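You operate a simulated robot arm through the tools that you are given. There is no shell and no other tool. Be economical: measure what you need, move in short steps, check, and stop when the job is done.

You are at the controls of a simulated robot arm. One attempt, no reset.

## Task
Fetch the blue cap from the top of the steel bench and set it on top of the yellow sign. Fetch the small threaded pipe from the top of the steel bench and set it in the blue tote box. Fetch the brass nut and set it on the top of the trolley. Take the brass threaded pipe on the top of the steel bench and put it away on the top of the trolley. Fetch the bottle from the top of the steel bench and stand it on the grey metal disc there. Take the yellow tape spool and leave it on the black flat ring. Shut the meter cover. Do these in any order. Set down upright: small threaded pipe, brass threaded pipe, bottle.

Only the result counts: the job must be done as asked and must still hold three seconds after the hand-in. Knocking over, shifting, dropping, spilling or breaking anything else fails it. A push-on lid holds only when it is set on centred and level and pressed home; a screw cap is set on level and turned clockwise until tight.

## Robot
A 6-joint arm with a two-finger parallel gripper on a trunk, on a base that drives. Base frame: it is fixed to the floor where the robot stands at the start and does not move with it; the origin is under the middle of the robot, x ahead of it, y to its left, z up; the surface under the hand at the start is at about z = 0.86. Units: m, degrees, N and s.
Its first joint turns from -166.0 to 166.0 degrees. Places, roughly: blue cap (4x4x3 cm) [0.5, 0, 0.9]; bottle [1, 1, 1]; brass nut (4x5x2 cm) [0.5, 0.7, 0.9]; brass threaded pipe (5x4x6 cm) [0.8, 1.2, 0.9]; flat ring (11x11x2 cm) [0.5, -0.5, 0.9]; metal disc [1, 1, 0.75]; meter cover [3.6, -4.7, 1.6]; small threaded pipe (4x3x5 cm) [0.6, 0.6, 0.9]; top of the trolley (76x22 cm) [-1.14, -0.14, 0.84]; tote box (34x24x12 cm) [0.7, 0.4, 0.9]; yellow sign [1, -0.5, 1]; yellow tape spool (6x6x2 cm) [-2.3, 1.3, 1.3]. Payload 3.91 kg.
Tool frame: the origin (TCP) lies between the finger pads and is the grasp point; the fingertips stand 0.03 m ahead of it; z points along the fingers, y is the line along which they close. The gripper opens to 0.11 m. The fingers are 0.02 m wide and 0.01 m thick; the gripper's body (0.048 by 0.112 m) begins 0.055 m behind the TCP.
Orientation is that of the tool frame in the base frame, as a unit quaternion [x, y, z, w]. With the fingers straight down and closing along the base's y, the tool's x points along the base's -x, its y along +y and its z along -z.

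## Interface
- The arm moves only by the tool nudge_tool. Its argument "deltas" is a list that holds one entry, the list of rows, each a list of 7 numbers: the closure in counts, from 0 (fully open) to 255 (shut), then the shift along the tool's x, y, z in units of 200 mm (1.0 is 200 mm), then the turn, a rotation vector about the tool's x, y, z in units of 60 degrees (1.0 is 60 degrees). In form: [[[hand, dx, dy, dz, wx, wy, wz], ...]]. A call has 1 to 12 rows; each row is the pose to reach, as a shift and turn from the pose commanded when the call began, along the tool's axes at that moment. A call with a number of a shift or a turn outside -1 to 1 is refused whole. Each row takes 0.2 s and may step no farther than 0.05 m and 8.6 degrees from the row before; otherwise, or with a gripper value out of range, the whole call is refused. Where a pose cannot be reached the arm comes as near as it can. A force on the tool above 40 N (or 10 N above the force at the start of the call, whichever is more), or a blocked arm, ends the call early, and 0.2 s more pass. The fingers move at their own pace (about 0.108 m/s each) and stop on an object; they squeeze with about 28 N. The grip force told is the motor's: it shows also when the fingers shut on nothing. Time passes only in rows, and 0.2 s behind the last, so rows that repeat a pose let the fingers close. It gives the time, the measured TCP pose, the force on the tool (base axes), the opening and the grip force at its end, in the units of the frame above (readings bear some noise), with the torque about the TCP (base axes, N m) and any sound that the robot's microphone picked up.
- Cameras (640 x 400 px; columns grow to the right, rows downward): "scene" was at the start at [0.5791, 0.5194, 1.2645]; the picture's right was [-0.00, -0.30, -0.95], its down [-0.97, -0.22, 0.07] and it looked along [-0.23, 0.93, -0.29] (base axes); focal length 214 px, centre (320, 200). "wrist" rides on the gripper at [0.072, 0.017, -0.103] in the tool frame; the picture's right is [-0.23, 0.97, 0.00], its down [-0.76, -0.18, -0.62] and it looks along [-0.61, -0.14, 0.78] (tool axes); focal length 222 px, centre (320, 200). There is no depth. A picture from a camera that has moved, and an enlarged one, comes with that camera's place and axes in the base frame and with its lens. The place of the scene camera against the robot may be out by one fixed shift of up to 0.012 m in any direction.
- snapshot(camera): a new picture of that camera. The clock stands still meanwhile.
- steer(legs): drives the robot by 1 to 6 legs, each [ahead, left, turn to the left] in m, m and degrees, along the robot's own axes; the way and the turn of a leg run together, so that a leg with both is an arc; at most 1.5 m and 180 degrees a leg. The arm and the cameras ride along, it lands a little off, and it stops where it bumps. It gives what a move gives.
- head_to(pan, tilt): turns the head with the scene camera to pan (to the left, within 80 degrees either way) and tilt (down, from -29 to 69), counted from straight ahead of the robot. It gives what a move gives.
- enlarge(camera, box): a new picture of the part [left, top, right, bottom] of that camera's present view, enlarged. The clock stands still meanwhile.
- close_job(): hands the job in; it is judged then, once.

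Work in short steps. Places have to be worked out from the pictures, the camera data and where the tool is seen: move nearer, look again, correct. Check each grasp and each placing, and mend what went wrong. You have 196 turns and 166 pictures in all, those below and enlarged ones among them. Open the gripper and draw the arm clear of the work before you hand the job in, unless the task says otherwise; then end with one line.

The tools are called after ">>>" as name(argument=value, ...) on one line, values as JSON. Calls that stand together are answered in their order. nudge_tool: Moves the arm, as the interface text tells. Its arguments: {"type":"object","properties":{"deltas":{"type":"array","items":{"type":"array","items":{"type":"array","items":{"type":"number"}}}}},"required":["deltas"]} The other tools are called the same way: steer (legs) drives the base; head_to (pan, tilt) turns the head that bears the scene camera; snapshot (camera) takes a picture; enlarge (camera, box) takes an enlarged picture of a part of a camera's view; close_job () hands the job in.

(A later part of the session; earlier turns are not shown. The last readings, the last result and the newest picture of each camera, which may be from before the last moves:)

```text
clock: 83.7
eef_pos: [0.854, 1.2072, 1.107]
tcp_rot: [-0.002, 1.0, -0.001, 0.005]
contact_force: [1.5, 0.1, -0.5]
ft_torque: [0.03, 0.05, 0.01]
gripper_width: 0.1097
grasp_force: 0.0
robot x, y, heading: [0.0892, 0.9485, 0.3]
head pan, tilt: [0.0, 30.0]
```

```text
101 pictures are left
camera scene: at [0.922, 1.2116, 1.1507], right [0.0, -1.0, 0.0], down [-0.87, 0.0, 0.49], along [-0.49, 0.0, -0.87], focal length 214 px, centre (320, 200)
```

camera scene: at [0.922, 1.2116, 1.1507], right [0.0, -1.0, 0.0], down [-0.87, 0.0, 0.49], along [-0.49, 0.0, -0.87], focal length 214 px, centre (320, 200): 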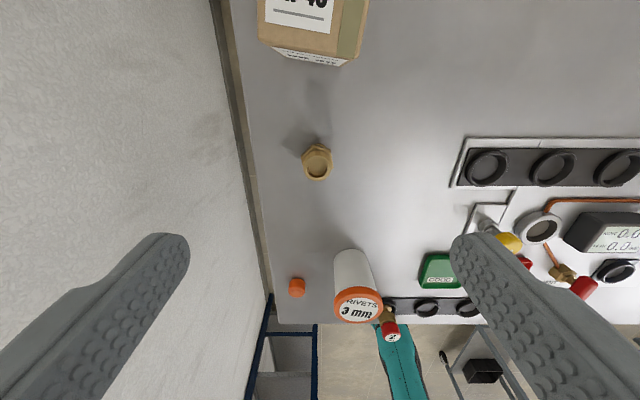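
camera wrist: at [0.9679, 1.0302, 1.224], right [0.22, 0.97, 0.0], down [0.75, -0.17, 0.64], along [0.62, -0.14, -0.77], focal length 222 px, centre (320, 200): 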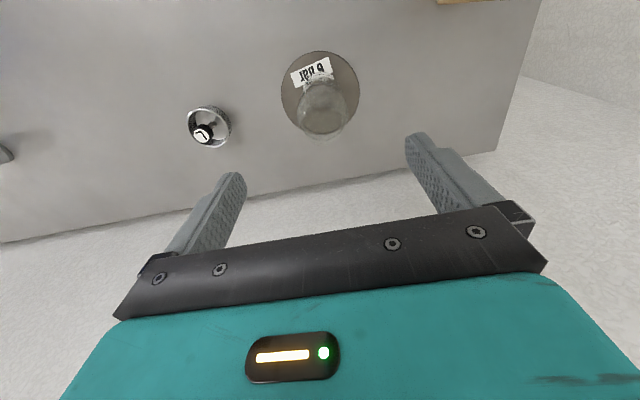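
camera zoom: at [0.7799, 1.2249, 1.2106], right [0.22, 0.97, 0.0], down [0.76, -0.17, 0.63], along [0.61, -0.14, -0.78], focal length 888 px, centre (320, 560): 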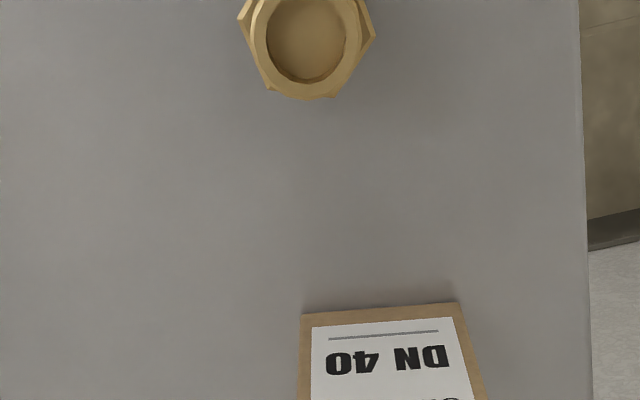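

Pipe at ≈(0.821,1.211); hex flats suggest turning the hand −14°. I tuck the head, turn and lower partway.

>>> head_to(pan=0, tilt=69)

>>> nudge_tool(deltas=[[[93, 0.1, 0.01, 0.1, 0, 0.01, -0.12], [93, 0.165, 0.02, 0.3, 0, 0.01, -0.23], [93, 0.165, 0.02, 0.5, 0, 0.01, -0.23], [93, 0.165, 0.02, 0.65, 0, 0.01, -0.23]]])

>>> snapshot(camera="wrist")

```text
clock: 84.7
eef_pos: [0.8537, 1.2074, 1.108]
tcp_rot: [-0.004, 1.0, -0.001, 0.004]
contact_force: [0.7, 0.1, 0.1]
ft_torque: [0.02, 0.01, 0.03]
gripper_width: 0.11
grasp_force: 0.1
robot x, y, heading: [0.0881, 0.9516, 0.3]
head pan, tilt: [0.0, 68.8]
```

```text
clock: 85.7
eef_pos: [0.8198, 1.21, 0.9745]
tcp_rot: [-0.123, 0.992, -0.002, -0.001]
contact_force: [-0.7, -0.4, 0.1]
ft_torque: [0.0, -0.04, -0.03]
gripper_width: 0.0699
grasp_force: 0.1
robot x, y, heading: [0.0845, 0.9508, 0.1]
head pan, tilt: [0.0, 68.8]
```

```text
100 pictures are left
camera wrist: at [0.7442, 1.2106, 1.08], right [-0.02, 1.0, 0.0], down [0.78, 0.01, 0.62], along [0.62, 0.01, -0.78], focal length 222 px, centre (320, 200)
```

wrist: 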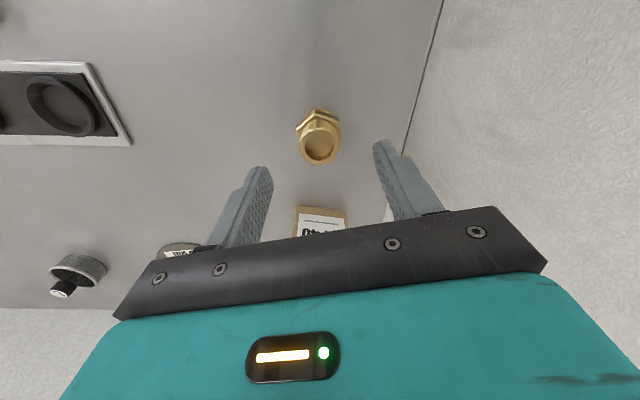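

Centred, flats face the fingers. I descend to z≈0.896 and close.

>>> nudge_tool(deltas=[[[93, 0, 0, 0.2, 0, 0, 0], [93, 0, 0, 0.39, 0, 0, 0], [150, 0, 0, 0.39, 0, 0, 0], [255, 0, 0, 0.39, 0, 0, 0], [255, 0, 0, 0.39, 0, 0, 0]]])

>>> nudge_tool(deltas=[[[255, 0, 0, -0.2, 0, 0, 0], [255, 0, 0, -0.4, 0, 0, 0], [255, 0, 0, -0.6, 0, 0, 0], [255, 0, 0, -0.8, 0, 0, 0], [255, 0, 0, -1.0, 0, 0, 0]]])

>>> snapshot(camera="wrist")

```text
clock: 86.9
eef_pos: [0.8207, 1.2115, 0.8976]
tcp_rot: [-0.123, 0.992, -0.002, -0.001]
contact_force: [-1.6, -1.8, 4.1]
ft_torque: [0.01, 0.01, -0.02]
gripper_width: 0.0424
grasp_force: 27.9
robot x, y, heading: [0.089, 0.9507, 0.3]
head pan, tilt: [0.0, 68.8]
```

```text
clock: 88.1
eef_pos: [0.8232, 1.2094, 1.0996]
tcp_rot: [-0.123, 0.992, -0.002, 0.0]
contact_force: [-0.1, 0.1, -2.5]
ft_torque: [0.0, -0.01, 0.01]
gripper_width: 0.0428
grasp_force: 28.3
robot x, y, heading: [0.0888, 0.9546, -0.1]
head pan, tilt: [0.0, 68.8]
```

```text
99 pictures are left
camera wrist: at [0.7481, 1.2089, 1.2045], right [-0.02, 1.0, 0.0], down [0.78, 0.01, 0.62], along [0.62, 0.01, -0.78], focal length 222 px, centre (320, 200)
```

wrist: 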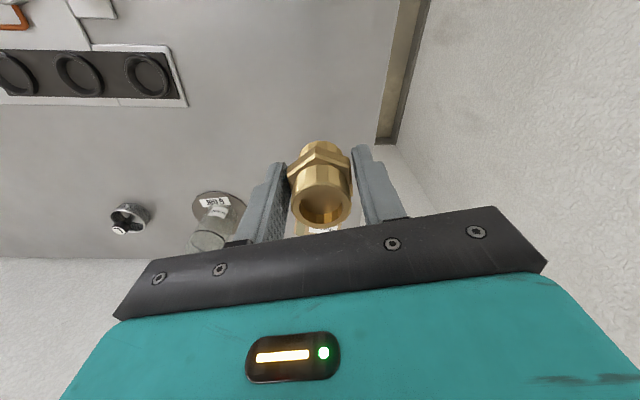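

Held firmly, upright. I retract the arm, then look backward for the trolley and the free floor.

>>> nudge_tool(deltas=[[[255, 0.2, -0.1, -0.05, 0, 0, 0.08], [255, 0.4, -0.2, -0.1, 0, 0, 0.16], [255, 0.6, -0.3, -0.15, 0, 0, 0.23], [255, 0.8, -0.4, -0.2, 0, 0, 0.23], [255, 1.0, -0.5, -0.25, 0, 0, 0.23]]])

>>> head_to(pan=0, tilt=50)

>>> snapshot(camera="scene")

>>> head_to(pan=40, tilt=45)

>>> snapshot(camera="scene")

```text
clock: 89.3
eef_pos: [0.6524, 1.0641, 1.1513]
tcp_rot: [-0.003, 1.0, 0.0, -0.001]
contact_force: [0.4, 0.3, -1.8]
ft_torque: [-0.05, 0.05, -0.01]
gripper_width: 0.0425
grasp_force: 28.4
robot x, y, heading: [0.0883, 0.9493, 0.0]
head pan, tilt: [0.0, 68.8]
```

```text
clock: 90.1
eef_pos: [0.6527, 1.0647, 1.1506]
tcp_rot: [-0.003, 1.0, -0.002, 0.001]
contact_force: [-0.1, 0.6, -0.4]
ft_torque: [0.02, 0.0, 0.02]
gripper_width: 0.0424
grasp_force: 28.2
robot x, y, heading: [0.0893, 0.9507, -0.0]
head pan, tilt: [0.0, 50.0]
```

```text
98 pictures are left
camera scene: at [0.6916, 1.069, 1.208], right [0.0, -1.0, 0.0], down [-0.64, 0.0, 0.77], along [-0.77, -0.01, -0.64], focal length 214 px, centre (320, 200)
```

scene: 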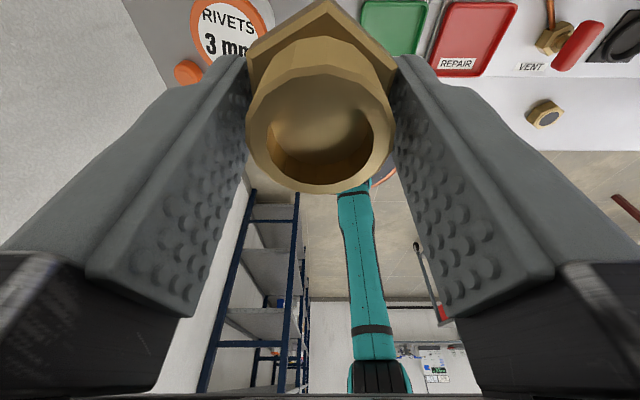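

```text
clock: 91.2
eef_pos: [0.6524, 1.0642, 1.1505]
tcp_rot: [-0.003, 1.0, -0.002, 0.0]
contact_force: [0.0, 0.5, -2.0]
ft_torque: [-0.01, -0.02, 0.01]
gripper_width: 0.0426
grasp_force: 27.7
robot x, y, heading: [0.0881, 0.9529, 0.2]
head pan, tilt: [40.0, 45.0]
```

```text
97 pictures are left
camera scene: at [0.6984, 1.1214, 1.2224], right [0.0, -0.77, -0.64], down [-0.7, -0.46, 0.54], along [-0.71, 0.45, -0.54], focal length 214 px, centre (320, 200)
```

scene: 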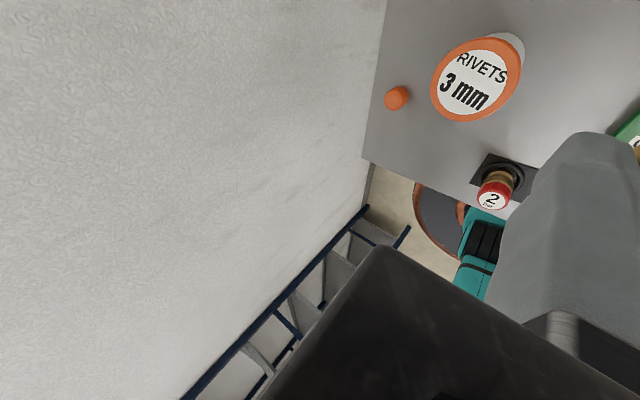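

A tall shelf stands along the left wall (y>1.2, x<−0.6). I back away to the right, turn right 90° and look at the trolley.

>>> steer(legs=[[-0.2, -0.35, 0], [0, 0, -90]])

>>> head_to(pan=-50, tilt=-10)

>>> snapshot(camera="scene")

>>> snapshot(camera="wrist")

```text
clock: 97.5
eef_pos: [0.0024, 0.0416, 1.1505]
tcp_rot: [0.706, 0.708, -0.001, -0.001]
contact_force: [-0.5, 0.5, -1.6]
ft_torque: [0.0, -0.02, 0.03]
gripper_width: 0.0425
grasp_force: 27.8
robot x, y, heading: [-0.104, 0.6042, -89.8]
head pan, tilt: [40.0, 45.0]
```

```text
clock: 99.2
eef_pos: [0.0029, 0.0427, 1.1516]
tcp_rot: [0.705, 0.709, -0.002, -0.001]
contact_force: [0.0, 0.3, -1.3]
ft_torque: [0.0, 0.0, 0.01]
gripper_width: 0.0421
grasp_force: 28.5
robot x, y, heading: [-0.1109, 0.607, -89.9]
head pan, tilt: [-50.0, -10.0]
```

```text
96 pictures are left
camera scene: at [-0.0533, -0.0797, 1.2309], right [-0.64, 0.0, 0.77], down [-0.14, 0.98, -0.11], along [-0.76, -0.17, -0.63], focal length 214 px, centre (320, 200)
```

scene: 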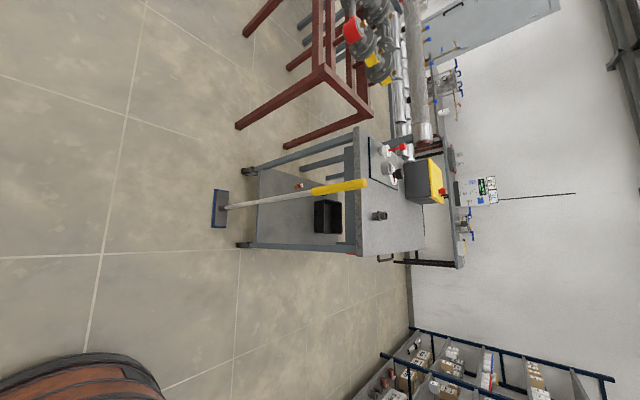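

```text
95 pictures are left
camera wrist: at [0.0202, 0.1148, 1.2556], right [0.97, -0.22, 0.0], down [-0.17, -0.76, 0.62], along [-0.14, -0.61, -0.78], focal length 222 px, centre (320, 200)
```

wrist: 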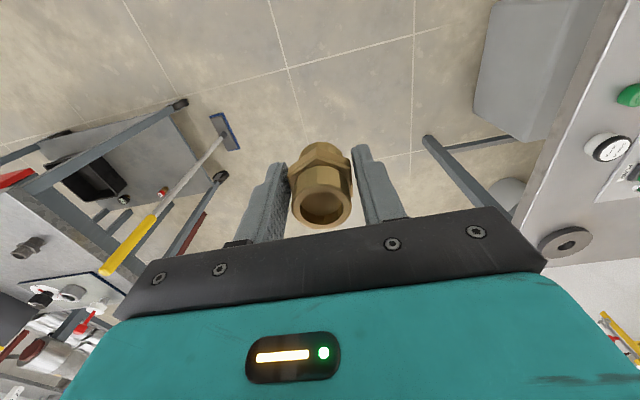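

The trolley's free top strip spans x≈−0.76…−1.52, y≈−0.03…−0.25; a broom leans at its near end (x≈−0.7,y≈−0.25). I slide right (−x) 1.1 m to face it from +y.

>>> steer(legs=[[0, -1.1, 0]])

>>> head_to(pan=0, tilt=-25)

>>> snapshot(camera="scene")

>>> snapshot(camera="wrist")

```text
clock: 104.8
eef_pos: [-1.1008, 0.0388, 1.15]
tcp_rot: [0.706, 0.708, -0.001, -0.002]
contact_force: [0.0, 0.0, -1.4]
ft_torque: [0.01, -0.01, -0.01]
gripper_width: 0.0427
grasp_force: 28.2
robot x, y, heading: [-1.2144, 0.6075, -89.9]
head pan, tilt: [-50.0, -10.0]
```

```text
clock: 106.0
eef_pos: [-1.099, 0.0384, 1.1511]
tcp_rot: [0.706, 0.708, -0.001, -0.002]
contact_force: [0.4, -0.3, -1.1]
ft_torque: [0.0, 0.0, 0.06]
gripper_width: 0.0423
grasp_force: 28.0
robot x, y, heading: [-1.2142, 0.605, -89.8]
head pan, tilt: [0.0, -25.0]
```

```text
94 pictures are left
camera scene: at [-1.0923, -0.1026, 1.2139], right [-1.0, 0.0, 0.0], down [0.0, 0.91, -0.42], along [0.0, -0.42, -0.91], focal length 214 px, centre (320, 200)
```

scene: 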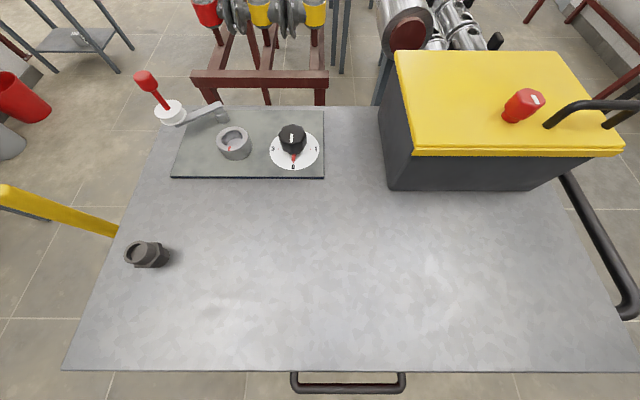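

```text
93 pictures are left
camera wrist: at [-1.0833, 0.1122, 1.2556], right [0.97, -0.22, 0.0], down [-0.17, -0.76, 0.62], along [-0.14, -0.61, -0.78], focal length 222 px, centre (320, 200)
```

wrist: 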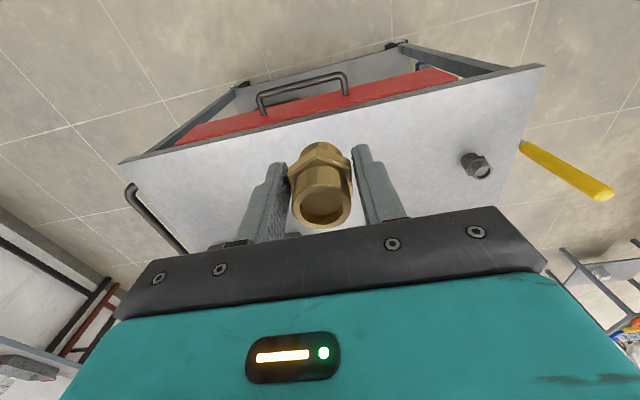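

Strip clear. I move over (−1.10,−0.14) and lower.

>>> head_to(pan=0, tilt=40)

>>> nudge_tool(deltas=[[[255, -0.2, 0, 0.1, 0, 0, 0], [255, -0.4, 0, 0.2, 0, 0, 0], [255, -0.6, 0, 0.3, 0, 0, 0], [255, -0.8, 0, 0.4, 0, 0, 0], [255, -0.88, 0, 0.6, 0, 0, 0], [255, -0.88, 0, 0.8, 0, 0, 0], [255, -0.88, 0, 1.0, 0, 0, 0]]])

>>> nudge_tool(deltas=[[[255, 0, 0, 0.15, 0, 0, 0], [255, 0, 0, 0.3, 0, 0, 0]]])

>>> nudge_tool(deltas=[[[255, 0, 0, 0.02, 0, 0, 0]]])

>>> nudge_tool(deltas=[[[255, 0, 0, 0.015, 0, 0, 0]]])

```text
clock: 107.4
eef_pos: [-1.0996, 0.0391, 1.1517]
tcp_rot: [0.706, 0.708, -0.002, -0.001]
contact_force: [-0.8, -0.4, -1.0]
ft_torque: [-0.03, -0.01, -0.03]
gripper_width: 0.0422
grasp_force: 28.0
robot x, y, heading: [-1.2143, 0.6035, -89.8]
head pan, tilt: [0.0, 40.0]
```

```text
clock: 109.0
eef_pos: [-1.1016, -0.1363, 0.9506]
tcp_rot: [0.706, 0.709, -0.001, -0.001]
contact_force: [-1.1, 0.2, -0.8]
ft_torque: [-0.01, 0.0, 0.01]
gripper_width: 0.0422
grasp_force: 28.0
robot x, y, heading: [-1.2132, 0.601, -90.1]
head pan, tilt: [0.0, 40.0]
```

```text
clock: 109.6
eef_pos: [-1.0996, -0.1363, 0.891]
tcp_rot: [0.706, 0.708, -0.001, -0.002]
contact_force: [-0.3, 1.6, -0.9]
ft_torque: [-0.02, 0.0, -0.01]
gripper_width: 0.0423
grasp_force: 28.1
robot x, y, heading: [-1.214, 0.6055, -89.9]
head pan, tilt: [0.0, 40.0]
```

```text
clock: 110.0
eef_pos: [-1.1005, -0.1379, 0.8877]
tcp_rot: [0.707, 0.707, -0.002, -0.001]
contact_force: [-1.9, -2.8, 15.9]
ft_torque: [0.0, -0.05, 0.05]
gripper_width: 0.0424
grasp_force: 28.1
robot x, y, heading: [-1.2133, 0.6042, -90.2]
head pan, tilt: [0.0, 40.0]
```

```text
clock: 110.4
eef_pos: [-1.1001, -0.1363, 0.8883]
tcp_rot: [0.706, 0.708, -0.003, 0.002]
contact_force: [-1.3, -7.7, 39.3]
ft_torque: [-0.29, -0.13, 0.01]
gripper_width: 0.0421
grasp_force: 27.7
robot x, y, heading: [-1.2129, 0.6014, -89.9]
head pan, tilt: [0.0, 40.0]
```

Contact at z≈0.888 (trolley top ≈0.85). I relieve, open, and rise.

>>> nudge_tool(deltas=[[[255, 0, 0, -0.016, 0, 0, 0], [140, 0, 0, -0.016, 0, 0, 0], [100, 0, 0, -0.016, 0, 0, 0], [80, 0, 0, -0.05, 0, 0, 0], [80, 0, 0, -0.2, 0, 0, 0], [80, 0, 0, -0.4, 0, 0, 0], [80, 0, 0, -0.6, 0, 0, 0], [80, 0, 0, -0.8, 0, 0, 0], [80, 0, 0, -1.0, 0, 0, 0]]])

>>> snapshot(camera="wrist")

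```text
clock: 112.4
eef_pos: [-1.1003, -0.1391, 1.084]
tcp_rot: [0.706, 0.709, -0.001, -0.003]
contact_force: [-0.1, 0.0, 0.0]
ft_torque: [0.01, 0.01, 0.02]
gripper_width: 0.0756
grasp_force: 0.1
robot x, y, heading: [-1.2121, 0.601, -90.0]
head pan, tilt: [0.0, 40.0]
```

```text
92 pictures are left
camera wrist: at [-1.084, -0.0655, 1.1885], right [0.97, -0.22, 0.0], down [-0.17, -0.76, 0.62], along [-0.14, -0.61, -0.78], focal length 222 px, centre (320, 200)
```

wrist: 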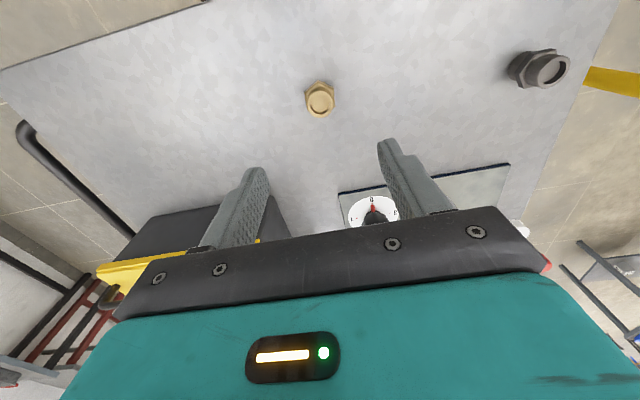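

Pipe stands on the trolley. Next the yellow tape spool on the shelf: I raise, retract and look toward −x/+y.

>>> nudge_tool(deltas=[[[80, 0.2, -0.05, -0.1, 0, 0, 0], [80, 0.4, -0.1, -0.2, 0, 0, 0], [80, 0.6, -0.15, -0.3, 0, 0, 0], [80, 0.8, -0.2, -0.4, 0, 0, 0], [80, 1.0, -0.3, -0.5, 0, 0, 0]]])

>>> steer(legs=[[0, 0, -90]])

>>> head_to(pan=-55, tilt=-29)

>>> snapshot(camera="scene")

>>> head_to(pan=0, tilt=-29)

>>> snapshot(camera="scene")

```text
clock: 113.6
eef_pos: [-1.1603, 0.0618, 1.1869]
tcp_rot: [0.706, 0.708, 0.0, -0.003]
contact_force: [0.9, -0.3, -0.7]
ft_torque: [0.07, 0.04, 0.0]
gripper_width: 0.0755
grasp_force: 0.0
robot x, y, heading: [-1.2137, 0.6033, -89.9]
head pan, tilt: [0.0, 40.0]
```

```text
clock: 117.9
eef_pos: [-1.7534, 0.5707, 1.187]
tcp_rot: [1.0, -0.016, 0.0, -0.002]
contact_force: [0.4, 0.4, 0.0]
ft_torque: [0.03, 0.0, 0.02]
gripper_width: 0.0755
grasp_force: 0.1
robot x, y, heading: [-1.2124, 0.6033, 178.0]
head pan, tilt: [0.0, 40.0]
```

```text
clock: 119.3
eef_pos: [-1.7532, 0.5701, 1.1882]
tcp_rot: [1.0, -0.015, 0.0, -0.002]
contact_force: [0.0, 0.3, -0.3]
ft_torque: [-0.01, 0.01, 0.02]
gripper_width: 0.0754
grasp_force: 0.1
robot x, y, heading: [-1.2127, 0.6017, 177.8]
head pan, tilt: [-55.0, -28.6]
```

```text
91 pictures are left
camera scene: at [-1.8946, 0.6333, 1.2827], right [0.02, 0.57, 0.82], down [0.89, 0.36, -0.27], along [-0.46, 0.74, -0.5], focal length 214 px, centre (320, 200)
```

scene: 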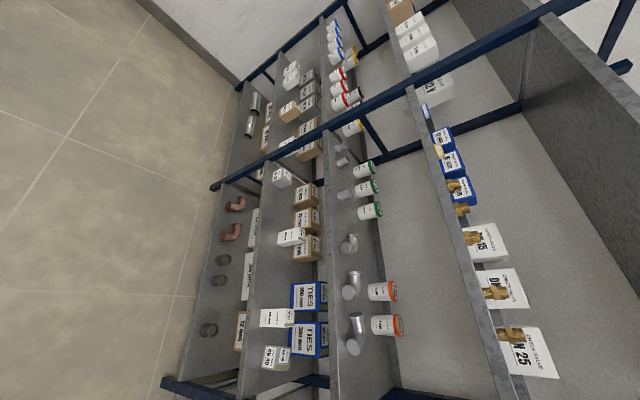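

```text
clock: 120.5
eef_pos: [-1.7536, 0.5695, 1.1864]
tcp_rot: [1.0, -0.015, 0.001, -0.002]
contact_force: [-0.5, -0.9, 0.1]
ft_torque: [-0.03, 0.01, 0.0]
gripper_width: 0.0751
grasp_force: 0.1
robot x, y, heading: [-1.2101, 0.6054, 178.1]
head pan, tilt: [0.0, -28.6]
```

```text
90 pictures are left
camera scene: at [-1.8964, 0.5785, 1.254], right [0.03, 1.0, 0.0], down [0.88, -0.03, -0.48], along [-0.48, 0.02, -0.88], focal length 214 px, centre (320, 200)
```

scene: 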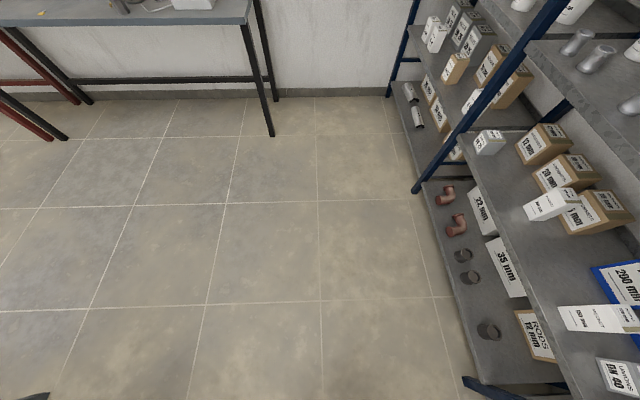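

>>> head_to(pan=-55, tilt=-29)

>>> enlarge(camera="scene", box=[390, 80, 560, 230])

```text
clock: 121.7
eef_pos: [-1.7515, 0.5704, 1.1872]
tcp_rot: [1.0, -0.016, 0.0, -0.002]
contact_force: [0.2, -1.1, 0.0]
ft_torque: [0.02, 0.0, 0.0]
gripper_width: 0.0755
grasp_force: 0.1
robot x, y, heading: [-1.2084, 0.6032, 178.1]
head pan, tilt: [-55.0, -28.6]
```

```text
2.67 times, centred on (475, 155) of scene
camera zoom: at [-1.8946, 0.6332, 1.2827], right [0.02, 0.57, 0.82], down [0.89, 0.36, -0.27], along [-0.46, 0.73, -0.5], focal length 572 px, centre (-93, 320)
```

zoom: 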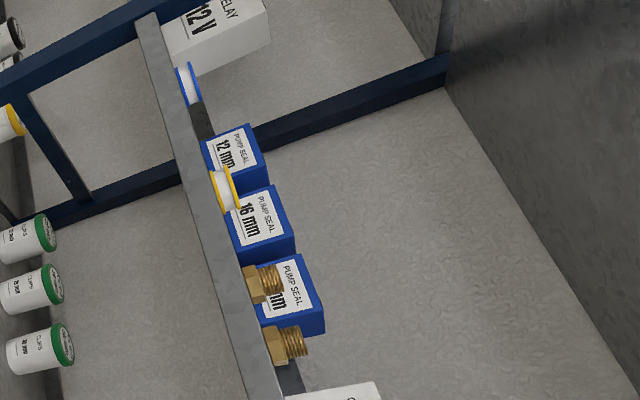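

The yellow spool is on the shelf at ≈(−2.32,1.28,1.29). I drive to stand in front of it with clearance.

>>> head_to(pan=0, tilt=30)

>>> steer(legs=[[1.1, 0.2, 0], [0, 0, -88]])

>>> head_to(pan=0, tilt=-29)

>>> snapshot(camera="scene")

>>> snapshot(camera="wrist")

```text
clock: 123.0
eef_pos: [-1.7529, 0.5704, 1.1871]
tcp_rot: [1.0, -0.016, 0.001, -0.002]
contact_force: [0.9, -0.3, -0.5]
ft_torque: [-0.02, -0.03, 0.01]
gripper_width: 0.0754
grasp_force: 0.1
robot x, y, heading: [-1.2143, 0.6006, 178.2]
head pan, tilt: [0.0, 30.0]
```

```text
clock: 132.6
eef_pos: [-2.3566, 0.9976, 1.1869]
tcp_rot: [-0.686, 0.728, -0.001, 0.001]
contact_force: [-0.5, 0.7, -0.7]
ft_torque: [0.01, 0.02, 0.01]
gripper_width: 0.0754
grasp_force: 0.0
robot x, y, heading: [-2.3353, 0.454, 86.7]
head pan, tilt: [0.0, 30.0]
```

```text
clock: 133.9
eef_pos: [-2.3556, 0.9976, 1.1878]
tcp_rot: [-0.686, 0.727, -0.001, 0.001]
contact_force: [0.3, 0.4, -0.4]
ft_torque: [0.01, 0.02, -0.03]
gripper_width: 0.0757
grasp_force: 0.1
robot x, y, heading: [-2.3398, 0.4544, 86.5]
head pan, tilt: [0.0, -28.6]
```

```text
88 pictures are left
camera scene: at [-2.34, 1.1518, 1.254], right [1.0, -0.06, 0.0], down [-0.05, -0.88, -0.48], along [0.03, 0.48, -0.88], focal length 214 px, centre (320, 200)
```

scene: 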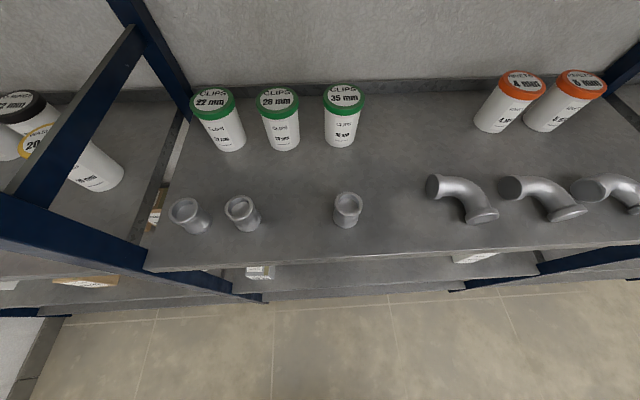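

```text
87 pictures are left
camera wrist: at [-2.3777, 0.9273, 1.2917], right [-0.96, 0.28, 0.0], down [0.22, 0.75, 0.62], along [0.18, 0.6, -0.78], focal length 222 px, centre (320, 200)
```

wrist: 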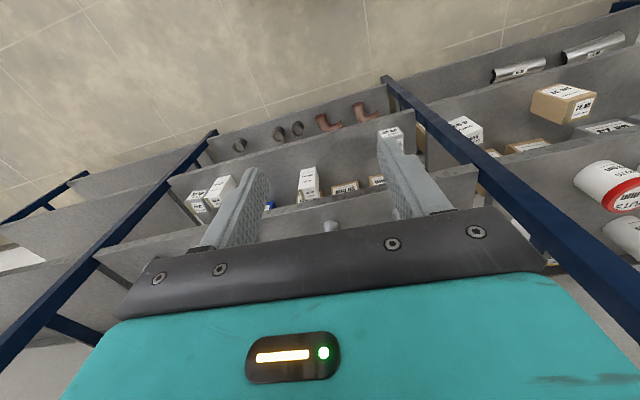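

The target shelf is higher than my camera. I raise the arm ~0.33 m in front of it.

>>> nudge_tool(deltas=[[[80, 0, 0, -0.24, 0, 0, 0], [80, 0, 0, -0.48, 0, 0, 0], [80, 0, 0, -0.72, 0, 0, 0], [80, 0, 0, -0.96, 0, 0, 0]]])

>>> nudge_tool(deltas=[[[80, 0, 0, -0.24, 0, 0, 0], [80, 0, 0, -0.48, 0, 0, 0], [80, 0, 0, -0.7, 0, 0, 0]]])

>>> snapshot(camera="scene")

>>> snapshot(camera="wrist")

```text
clock: 134.9
eef_pos: [-2.356, 0.9974, 1.306]
tcp_rot: [-0.686, 0.728, 0.002, 0.003]
contact_force: [0.3, -0.9, 0.0]
ft_torque: [-0.03, 0.02, 0.03]
gripper_width: 0.0754
grasp_force: 0.0
out of reach, approached as far as the arm can: row 3, 4
robot x, y, heading: [-2.3377, 0.4568, 86.3]
head pan, tilt: [0.0, -28.6]
```

```text
clock: 135.7
eef_pos: [-2.3567, 0.9966, 1.3054]
tcp_rot: [-0.686, 0.727, 0.001, 0.003]
contact_force: [0.0, -0.6, 1.1]
ft_torque: [0.01, -0.01, 0.01]
gripper_width: 0.0756
grasp_force: 0.1
out of reach, approached as far as the arm can: row 1, 2, 3
robot x, y, heading: [-2.3332, 0.4582, 86.6]
head pan, tilt: [0.0, -28.6]
```

```text
86 pictures are left
camera scene: at [-2.3402, 1.1508, 1.3742], right [1.0, -0.06, 0.0], down [-0.05, -0.87, -0.48], along [0.03, 0.48, -0.87], focal length 214 px, centre (320, 200)
```

scene: 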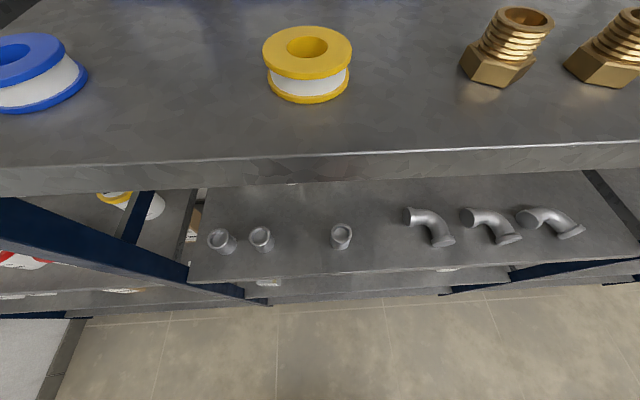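

```text
85 pictures are left
camera wrist: at [-2.3779, 0.9261, 1.4105], right [-0.96, 0.28, 0.0], down [0.22, 0.75, 0.63], along [0.18, 0.6, -0.78], focal length 222 px, centre (320, 200)
```

wrist: 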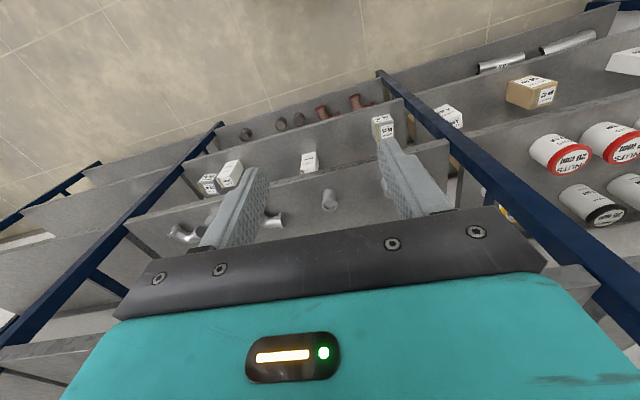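

The spool lies flat at ≈(−2.346,1.31), shelf z≈1.274. Tool-down doesn't reach there, so I pitch the hand 45° outward, which extends reach and clears the shelf.

>>> nudge_tool(deltas=[[[40, 0, 0, 0, 0, -0.125, 0], [40, 0, 0, 0, 0, -0.25, 0], [40, 0, 0, 0, 0, -0.375, 0], [40, 0, 0, 0, 0, -0.5, 0], [40, 0, 0, 0, 0, -0.625, 0], [40, 0, 0, 0, 0, -0.75, 0]]])

>>> snapshot(camera="wrist")

```text
clock: 137.1
eef_pos: [-2.3613, 0.9945, 1.305]
tcp_rot: [-0.633, 0.672, 0.261, 0.28]
contact_force: [0.5, 1.1, -1.0]
ft_torque: [-0.05, -0.02, -0.02]
gripper_width: 0.0926
grasp_force: 0.1
robot x, y, heading: [-2.337, 0.4554, 86.5]
head pan, tilt: [0.0, -28.6]
```

```text
84 pictures are left
camera wrist: at [-2.386, 0.8725, 1.3286], right [-0.96, 0.22, 0.16], down [0.18, 0.09, 0.98], along [0.2, 0.97, -0.12], focal length 222 px, centre (320, 200)
```

wrist: 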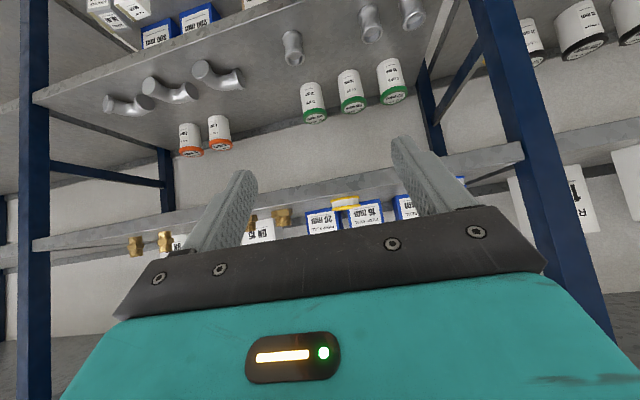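

>>> enlarge(camera="wrist", box=[290, 170, 400, 240])

```text
5.71 times, centred on (345, 205) of wrist
camera zoom: at [-2.386, 0.8725, 1.3286], right [-0.96, 0.22, 0.16], down [0.18, 0.09, 0.98], along [0.2, 0.97, -0.12], focal length 1269 px, centre (177, 171)
```

zoom: 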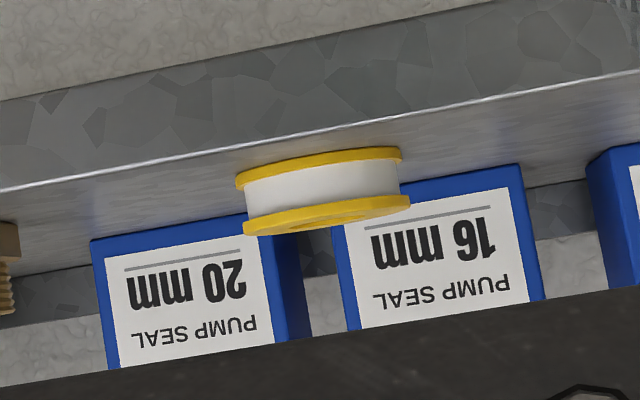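

Wrist view: shelf z≈1.282, spool centre ≈(−2.345,1.305), top ≈1.305. I drive 0.1 m ahead, then look again.

>>> head_to(pan=0, tilt=30)

>>> steer(legs=[[0.1, 0, 0]])

>>> nudge_tool(deltas=[[[40, -0.09, 0, -0.09, 0, 0, 0], [40, -0.177, 0, -0.177, 0, 0, 0]]])

>>> snapshot(camera="wrist")

>>> snapshot(camera="scene")

```text
clock: 138.4
eef_pos: [-2.361, 0.9931, 1.3068]
tcp_rot: [-0.634, 0.673, 0.261, 0.279]
contact_force: [0.0, 0.1, 0.2]
ft_torque: [0.0, -0.02, 0.01]
gripper_width: 0.0926
grasp_force: 0.0
robot x, y, heading: [-2.3371, 0.4558, 86.3]
head pan, tilt: [0.0, 30.0]
```

```text
clock: 139.5
eef_pos: [-2.3554, 1.0936, 1.3064]
tcp_rot: [-0.635, 0.672, 0.261, 0.279]
contact_force: [0.0, 0.3, -0.1]
ft_torque: [0.02, -0.03, -0.02]
gripper_width: 0.0928
grasp_force: 0.1
robot x, y, heading: [-2.3316, 0.5588, 86.7]
head pan, tilt: [0.0, 30.0]
```

```text
clock: 140.1
eef_pos: [-2.3558, 1.0948, 1.3569]
tcp_rot: [-0.634, 0.672, 0.262, 0.279]
contact_force: [-0.2, -0.8, 0.3]
ft_torque: [0.01, 0.03, -0.02]
gripper_width: 0.0926
grasp_force: 0.1
robot x, y, heading: [-2.3312, 0.5564, 86.5]
head pan, tilt: [0.0, 30.0]
```

```text
82 pictures are left
camera wrist: at [-2.3812, 0.9717, 1.3797], right [-0.96, 0.22, 0.16], down [0.18, 0.09, 0.98], along [0.2, 0.97, -0.12], focal length 222 px, centre (320, 200)
```

wrist: 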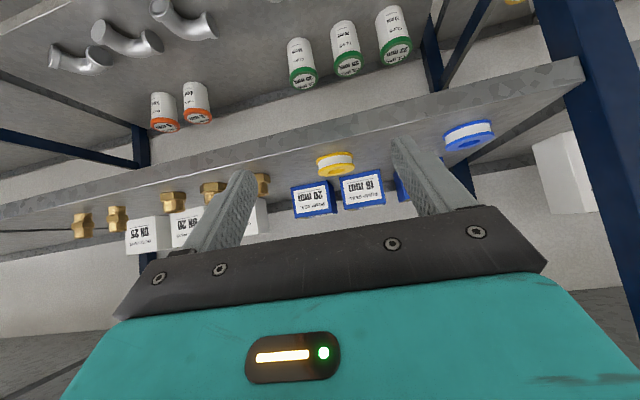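

```text
81 pictures are left
camera scene: at [-2.3488, 1.1138, 1.4322], right [1.0, -0.06, 0.0], down [-0.06, -0.96, -0.26], along [0.02, 0.26, -0.97], focal length 214 px, centre (320, 200)
```

scene: 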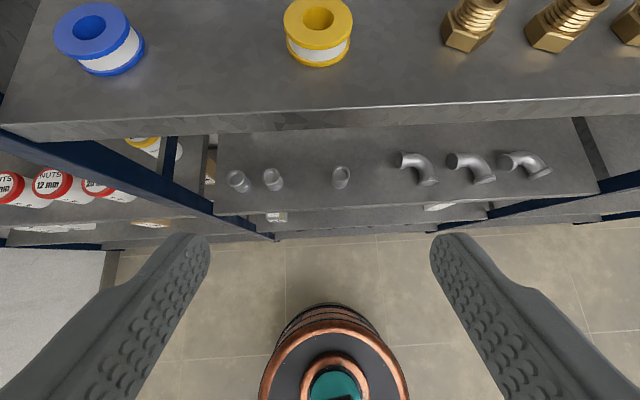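

>>> enlarge(camera="wrist", box=[290, 130, 390, 200])

```text
5.71 times, centred on (340, 165) of wrist
camera zoom: at [-2.3812, 0.9717, 1.3797], right [-0.96, 0.22, 0.16], down [0.18, 0.09, 0.98], along [0.2, 0.97, -0.12], focal length 1269 px, centre (206, 400)
```

zoom: 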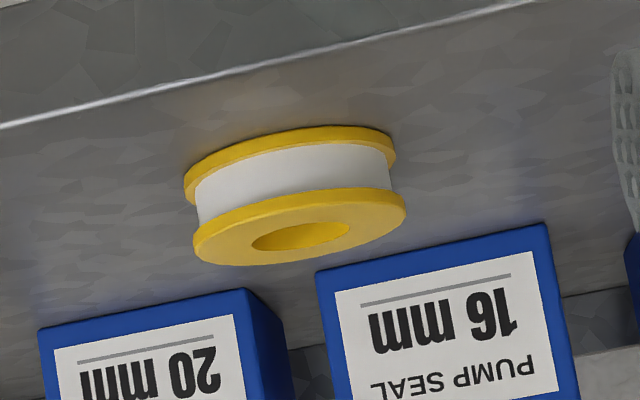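

Best estimate: spool centre (−2.346,1.297), shelf z 1.283. I move out above it at z≈1.345.

>>> nudge_tool(deltas=[[[40, -0.157, 0, 0.178, 0, 0, 0], [40, -0.313, 0, 0.356, 0, 0, 0], [40, -0.47, 0, 0.533, 0, 0, 0], [40, -0.626, 0, 0.711, 0, 0, 0]]])

>>> snapshot(camera="wrist")

>>> snapshot(camera="scene")

```text
clock: 141.1
eef_pos: [-2.3454, 1.2821, 1.3463]
tcp_rot: [-0.634, 0.671, 0.262, 0.28]
contact_force: [-0.2, -0.2, 0.7]
ft_torque: [0.05, 0.02, 0.0]
gripper_width: 0.0927
grasp_force: 0.0
robot x, y, heading: [-2.3323, 0.5593, 86.6]
head pan, tilt: [0.0, 30.0]
```

```text
79 pictures are left
camera wrist: at [-2.3704, 1.1599, 1.3683], right [-0.96, 0.22, 0.16], down [0.18, 0.09, 0.98], along [0.2, 0.97, -0.12], focal length 222 px, centre (320, 200)
```

wrist: 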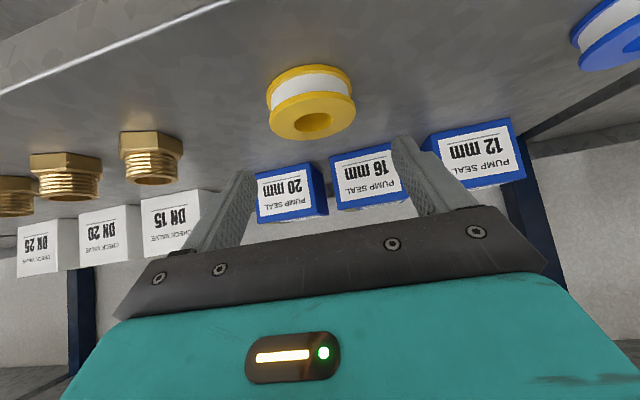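

```text
78 pictures are left
camera scene: at [-2.338, 1.302, 1.421], right [1.0, -0.06, 0.0], down [-0.06, -0.96, -0.26], along [0.02, 0.26, -0.97], focal length 214 px, centre (320, 200)
```

scene: 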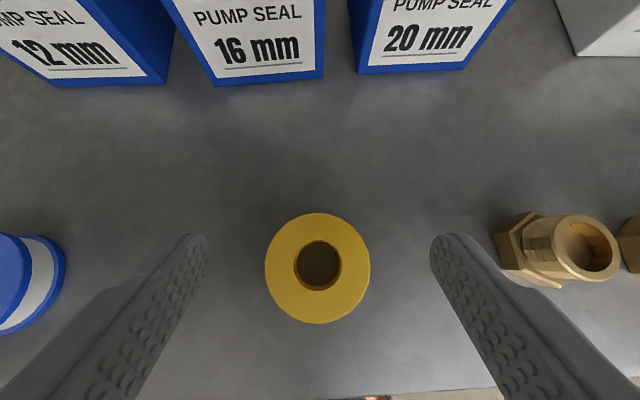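

Centre is at ≈(−2.346,1.287). I lower to z≈1.313 with slight pull-back, watching force, then close.

>>> nudge_tool(deltas=[[[40, 0.05, 0, 0.03, 0, 0, 0], [40, 0.1, 0, 0.06, 0, 0, 0], [40, 0.14, 0, 0.085, 0, 0, 0]]])

>>> snapshot(camera="scene")

>>> snapshot(camera="wrist")

```text
clock: 141.9
eef_pos: [-2.3458, 1.276, 1.3109]
tcp_rot: [-0.634, 0.672, 0.261, 0.28]
contact_force: [-0.4, 0.0, 0.1]
ft_torque: [0.01, -0.03, 0.0]
gripper_width: 0.0928
grasp_force: 0.1
robot x, y, heading: [-2.3325, 0.5587, 86.8]
head pan, tilt: [0.0, 30.0]
```

```text
77 pictures are left
camera scene: at [-2.3375, 1.2957, 1.3871], right [1.0, -0.06, 0.0], down [-0.06, -0.96, -0.26], along [0.02, 0.26, -0.97], focal length 214 px, centre (320, 200)
```

scene: 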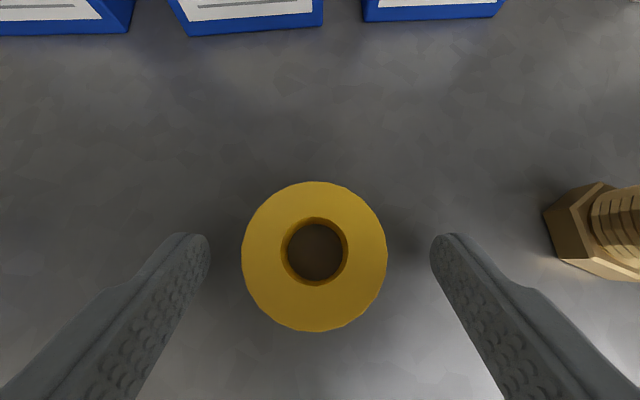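

```text
76 pictures are left
camera wrist: at [-2.3699, 1.1536, 1.3346], right [-0.96, 0.22, 0.16], down [0.18, 0.09, 0.98], along [0.2, 0.97, -0.12], focal length 222 px, centre (320, 200)
```

wrist: 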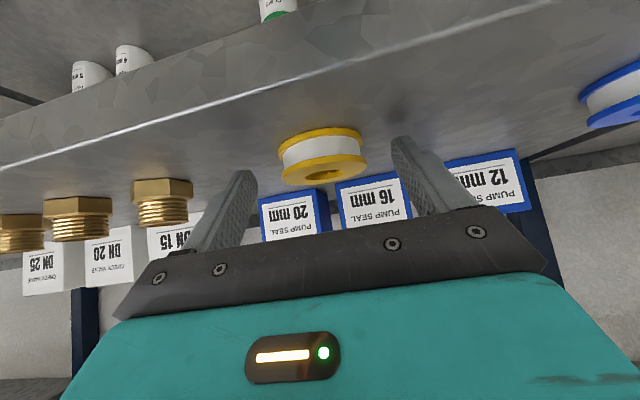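

Well placed; I go 6 mm further out and close.

>>> nudge_tool(deltas=[[[40, -0.024, 0, 0.018, 0, 0, 0], [100, -0.024, 0, 0.018, 0, 0, 0], [180, -0.024, 0, 0.018, 0, 0, 0], [255, -0.024, 0, 0.018, 0, 0, 0], [255, -0.024, 0, 0.018, 0, 0, 0]]])

>>> nudge_tool(deltas=[[[255, -0.05, 0, -0.05, 0, 0, 0], [255, -0.14, 0, -0.14, 0, 0, 0]]])

>>> snapshot(camera="wrist")

>>> snapshot(camera="scene")

```text
clock: 143.1
eef_pos: [-2.346, 1.2819, 1.3116]
tcp_rot: [-0.634, 0.672, 0.261, 0.279]
contact_force: [1.1, 0.3, 0.7]
ft_torque: [-0.01, -0.05, 0.02]
gripper_width: 0.0533
grasp_force: 28.1
robot x, y, heading: [-2.3291, 0.5544, 86.7]
head pan, tilt: [0.0, 30.0]
```

```text
clock: 143.7
eef_pos: [-2.3456, 1.2795, 1.3531]
tcp_rot: [-0.635, 0.672, 0.262, 0.278]
contact_force: [0.9, -0.2, 0.8]
ft_torque: [0.02, 0.0, -0.02]
gripper_width: 0.0532
grasp_force: 27.8
robot x, y, heading: [-2.3321, 0.5568, 86.8]
head pan, tilt: [0.0, 30.0]
```

```text
75 pictures are left
camera wrist: at [-2.3701, 1.1585, 1.3756], right [-0.96, 0.22, 0.16], down [0.18, 0.09, 0.98], along [0.2, 0.97, -0.12], focal length 222 px, centre (320, 200)
```

wrist: 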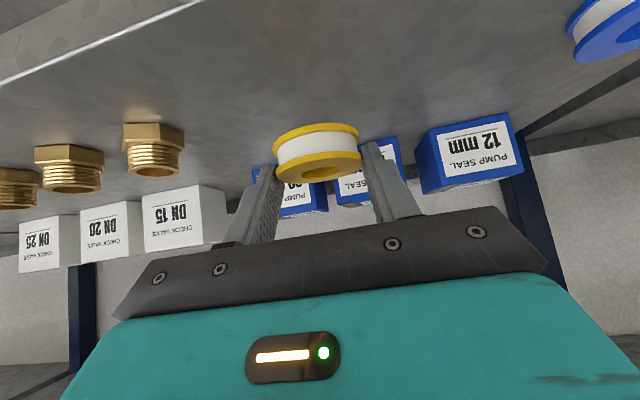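

```text
74 pictures are left
camera scene: at [-2.3376, 1.3007, 1.428], right [1.0, -0.06, 0.0], down [-0.06, -0.96, -0.26], along [0.02, 0.26, -0.97], focal length 214 px, centre (320, 200)
```

scene: 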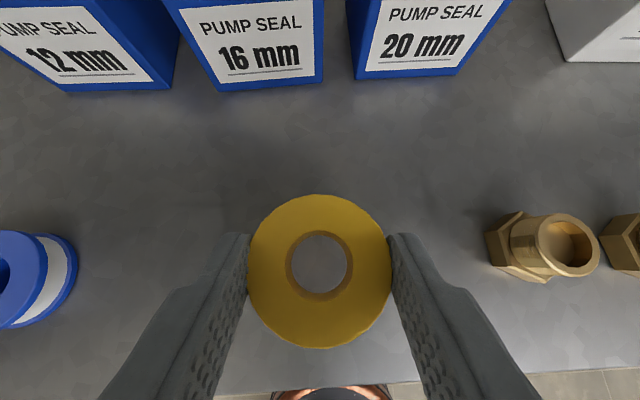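

Spool is held level. I retract and drive back to the bench: turn to heading 0, ahead 2.25 m, then check pose.

>>> nudge_tool(deltas=[[[255, 0.165, 0, -0.165, 0, 0, 0], [255, 0.33, 0, -0.33, 0, 0, 0], [255, 0.495, 0, -0.495, 0, 0, 0], [255, 0.66, 0, -0.66, 0, 0, 0], [255, 0.825, 0, -0.825, 0, 0, 0], [255, 0.99, 0, -0.99, 0, 0, 0]]])

>>> steer(legs=[[0, -0.0, -87], [1.5, 0, 0], [0.7, 0, 0]])

>>> snapshot(camera="scene")

```text
clock: 145.1
eef_pos: [-2.3632, 0.9986, 1.3515]
tcp_rot: [-0.634, 0.672, 0.261, 0.28]
contact_force: [-0.1, 1.5, -1.1]
ft_torque: [-0.03, -0.02, -0.06]
gripper_width: 0.0529
grasp_force: 28.4
robot x, y, heading: [-2.334, 0.555, 86.5]
head pan, tilt: [0.0, 30.0]
```

```text
clock: 159.8
eef_pos: [0.317, 0.5934, 1.3534]
tcp_rot: [0.003, 0.924, -0.003, 0.383]
contact_force: [0.2, 0.2, 0.3]
ft_torque: [0.0, 0.01, -0.02]
gripper_width: 0.0533
grasp_force: 28.1
robot x, y, heading: [-0.1241, 0.542, -0.6]
head pan, tilt: [0.0, 30.0]
```

```text
73 pictures are left
camera scene: at [0.3399, 0.5972, 1.4288], right [-0.01, -1.0, 0.0], down [-0.97, 0.01, -0.26], along [0.26, -0.01, -0.97], focal length 214 px, centre (320, 200)
```

scene: 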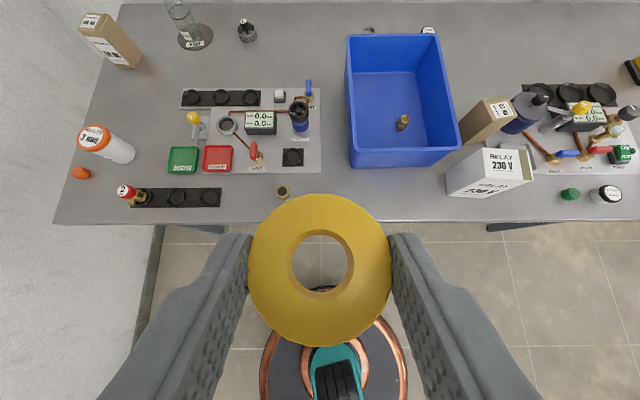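

All intact. I drive 0.95 m to the right to face the ring.

>>> steer(legs=[[0.05, -0.97, 0.6]])

>>> snapshot(camera="scene")

>>> snapshot(camera="wrist")

```text
clock: 164.8
eef_pos: [0.3505, -0.3918, 1.3534]
tcp_rot: [0.013, 0.924, -0.007, 0.383]
contact_force: [0.0, -0.3, -0.5]
ft_torque: [0.01, 0.0, 0.01]
gripper_width: 0.0528
grasp_force: 28.4
robot x, y, heading: [-0.0968, -0.4339, -1.6]
head pan, tilt: [0.0, 30.0]
```

```text
72 pictures are left
camera scene: at [0.3717, -0.3877, 1.4288], right [-0.03, -1.0, 0.0], down [-0.97, 0.03, -0.26], along [0.26, -0.01, -0.97], focal length 214 px, centre (320, 200)
```

scene: 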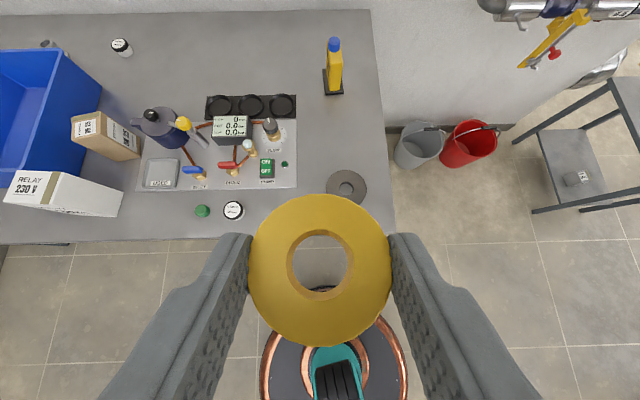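

```text
71 pictures are left
camera wrist: at [0.2248, -0.3701, 1.3763], right [0.19, 0.97, 0.16], down [0.09, -0.18, 0.98], along [0.98, -0.17, -0.12], focal length 222 px, centre (320, 200)
```

wrist: 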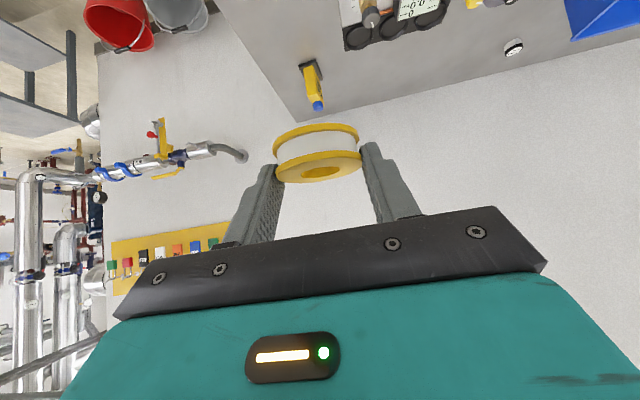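

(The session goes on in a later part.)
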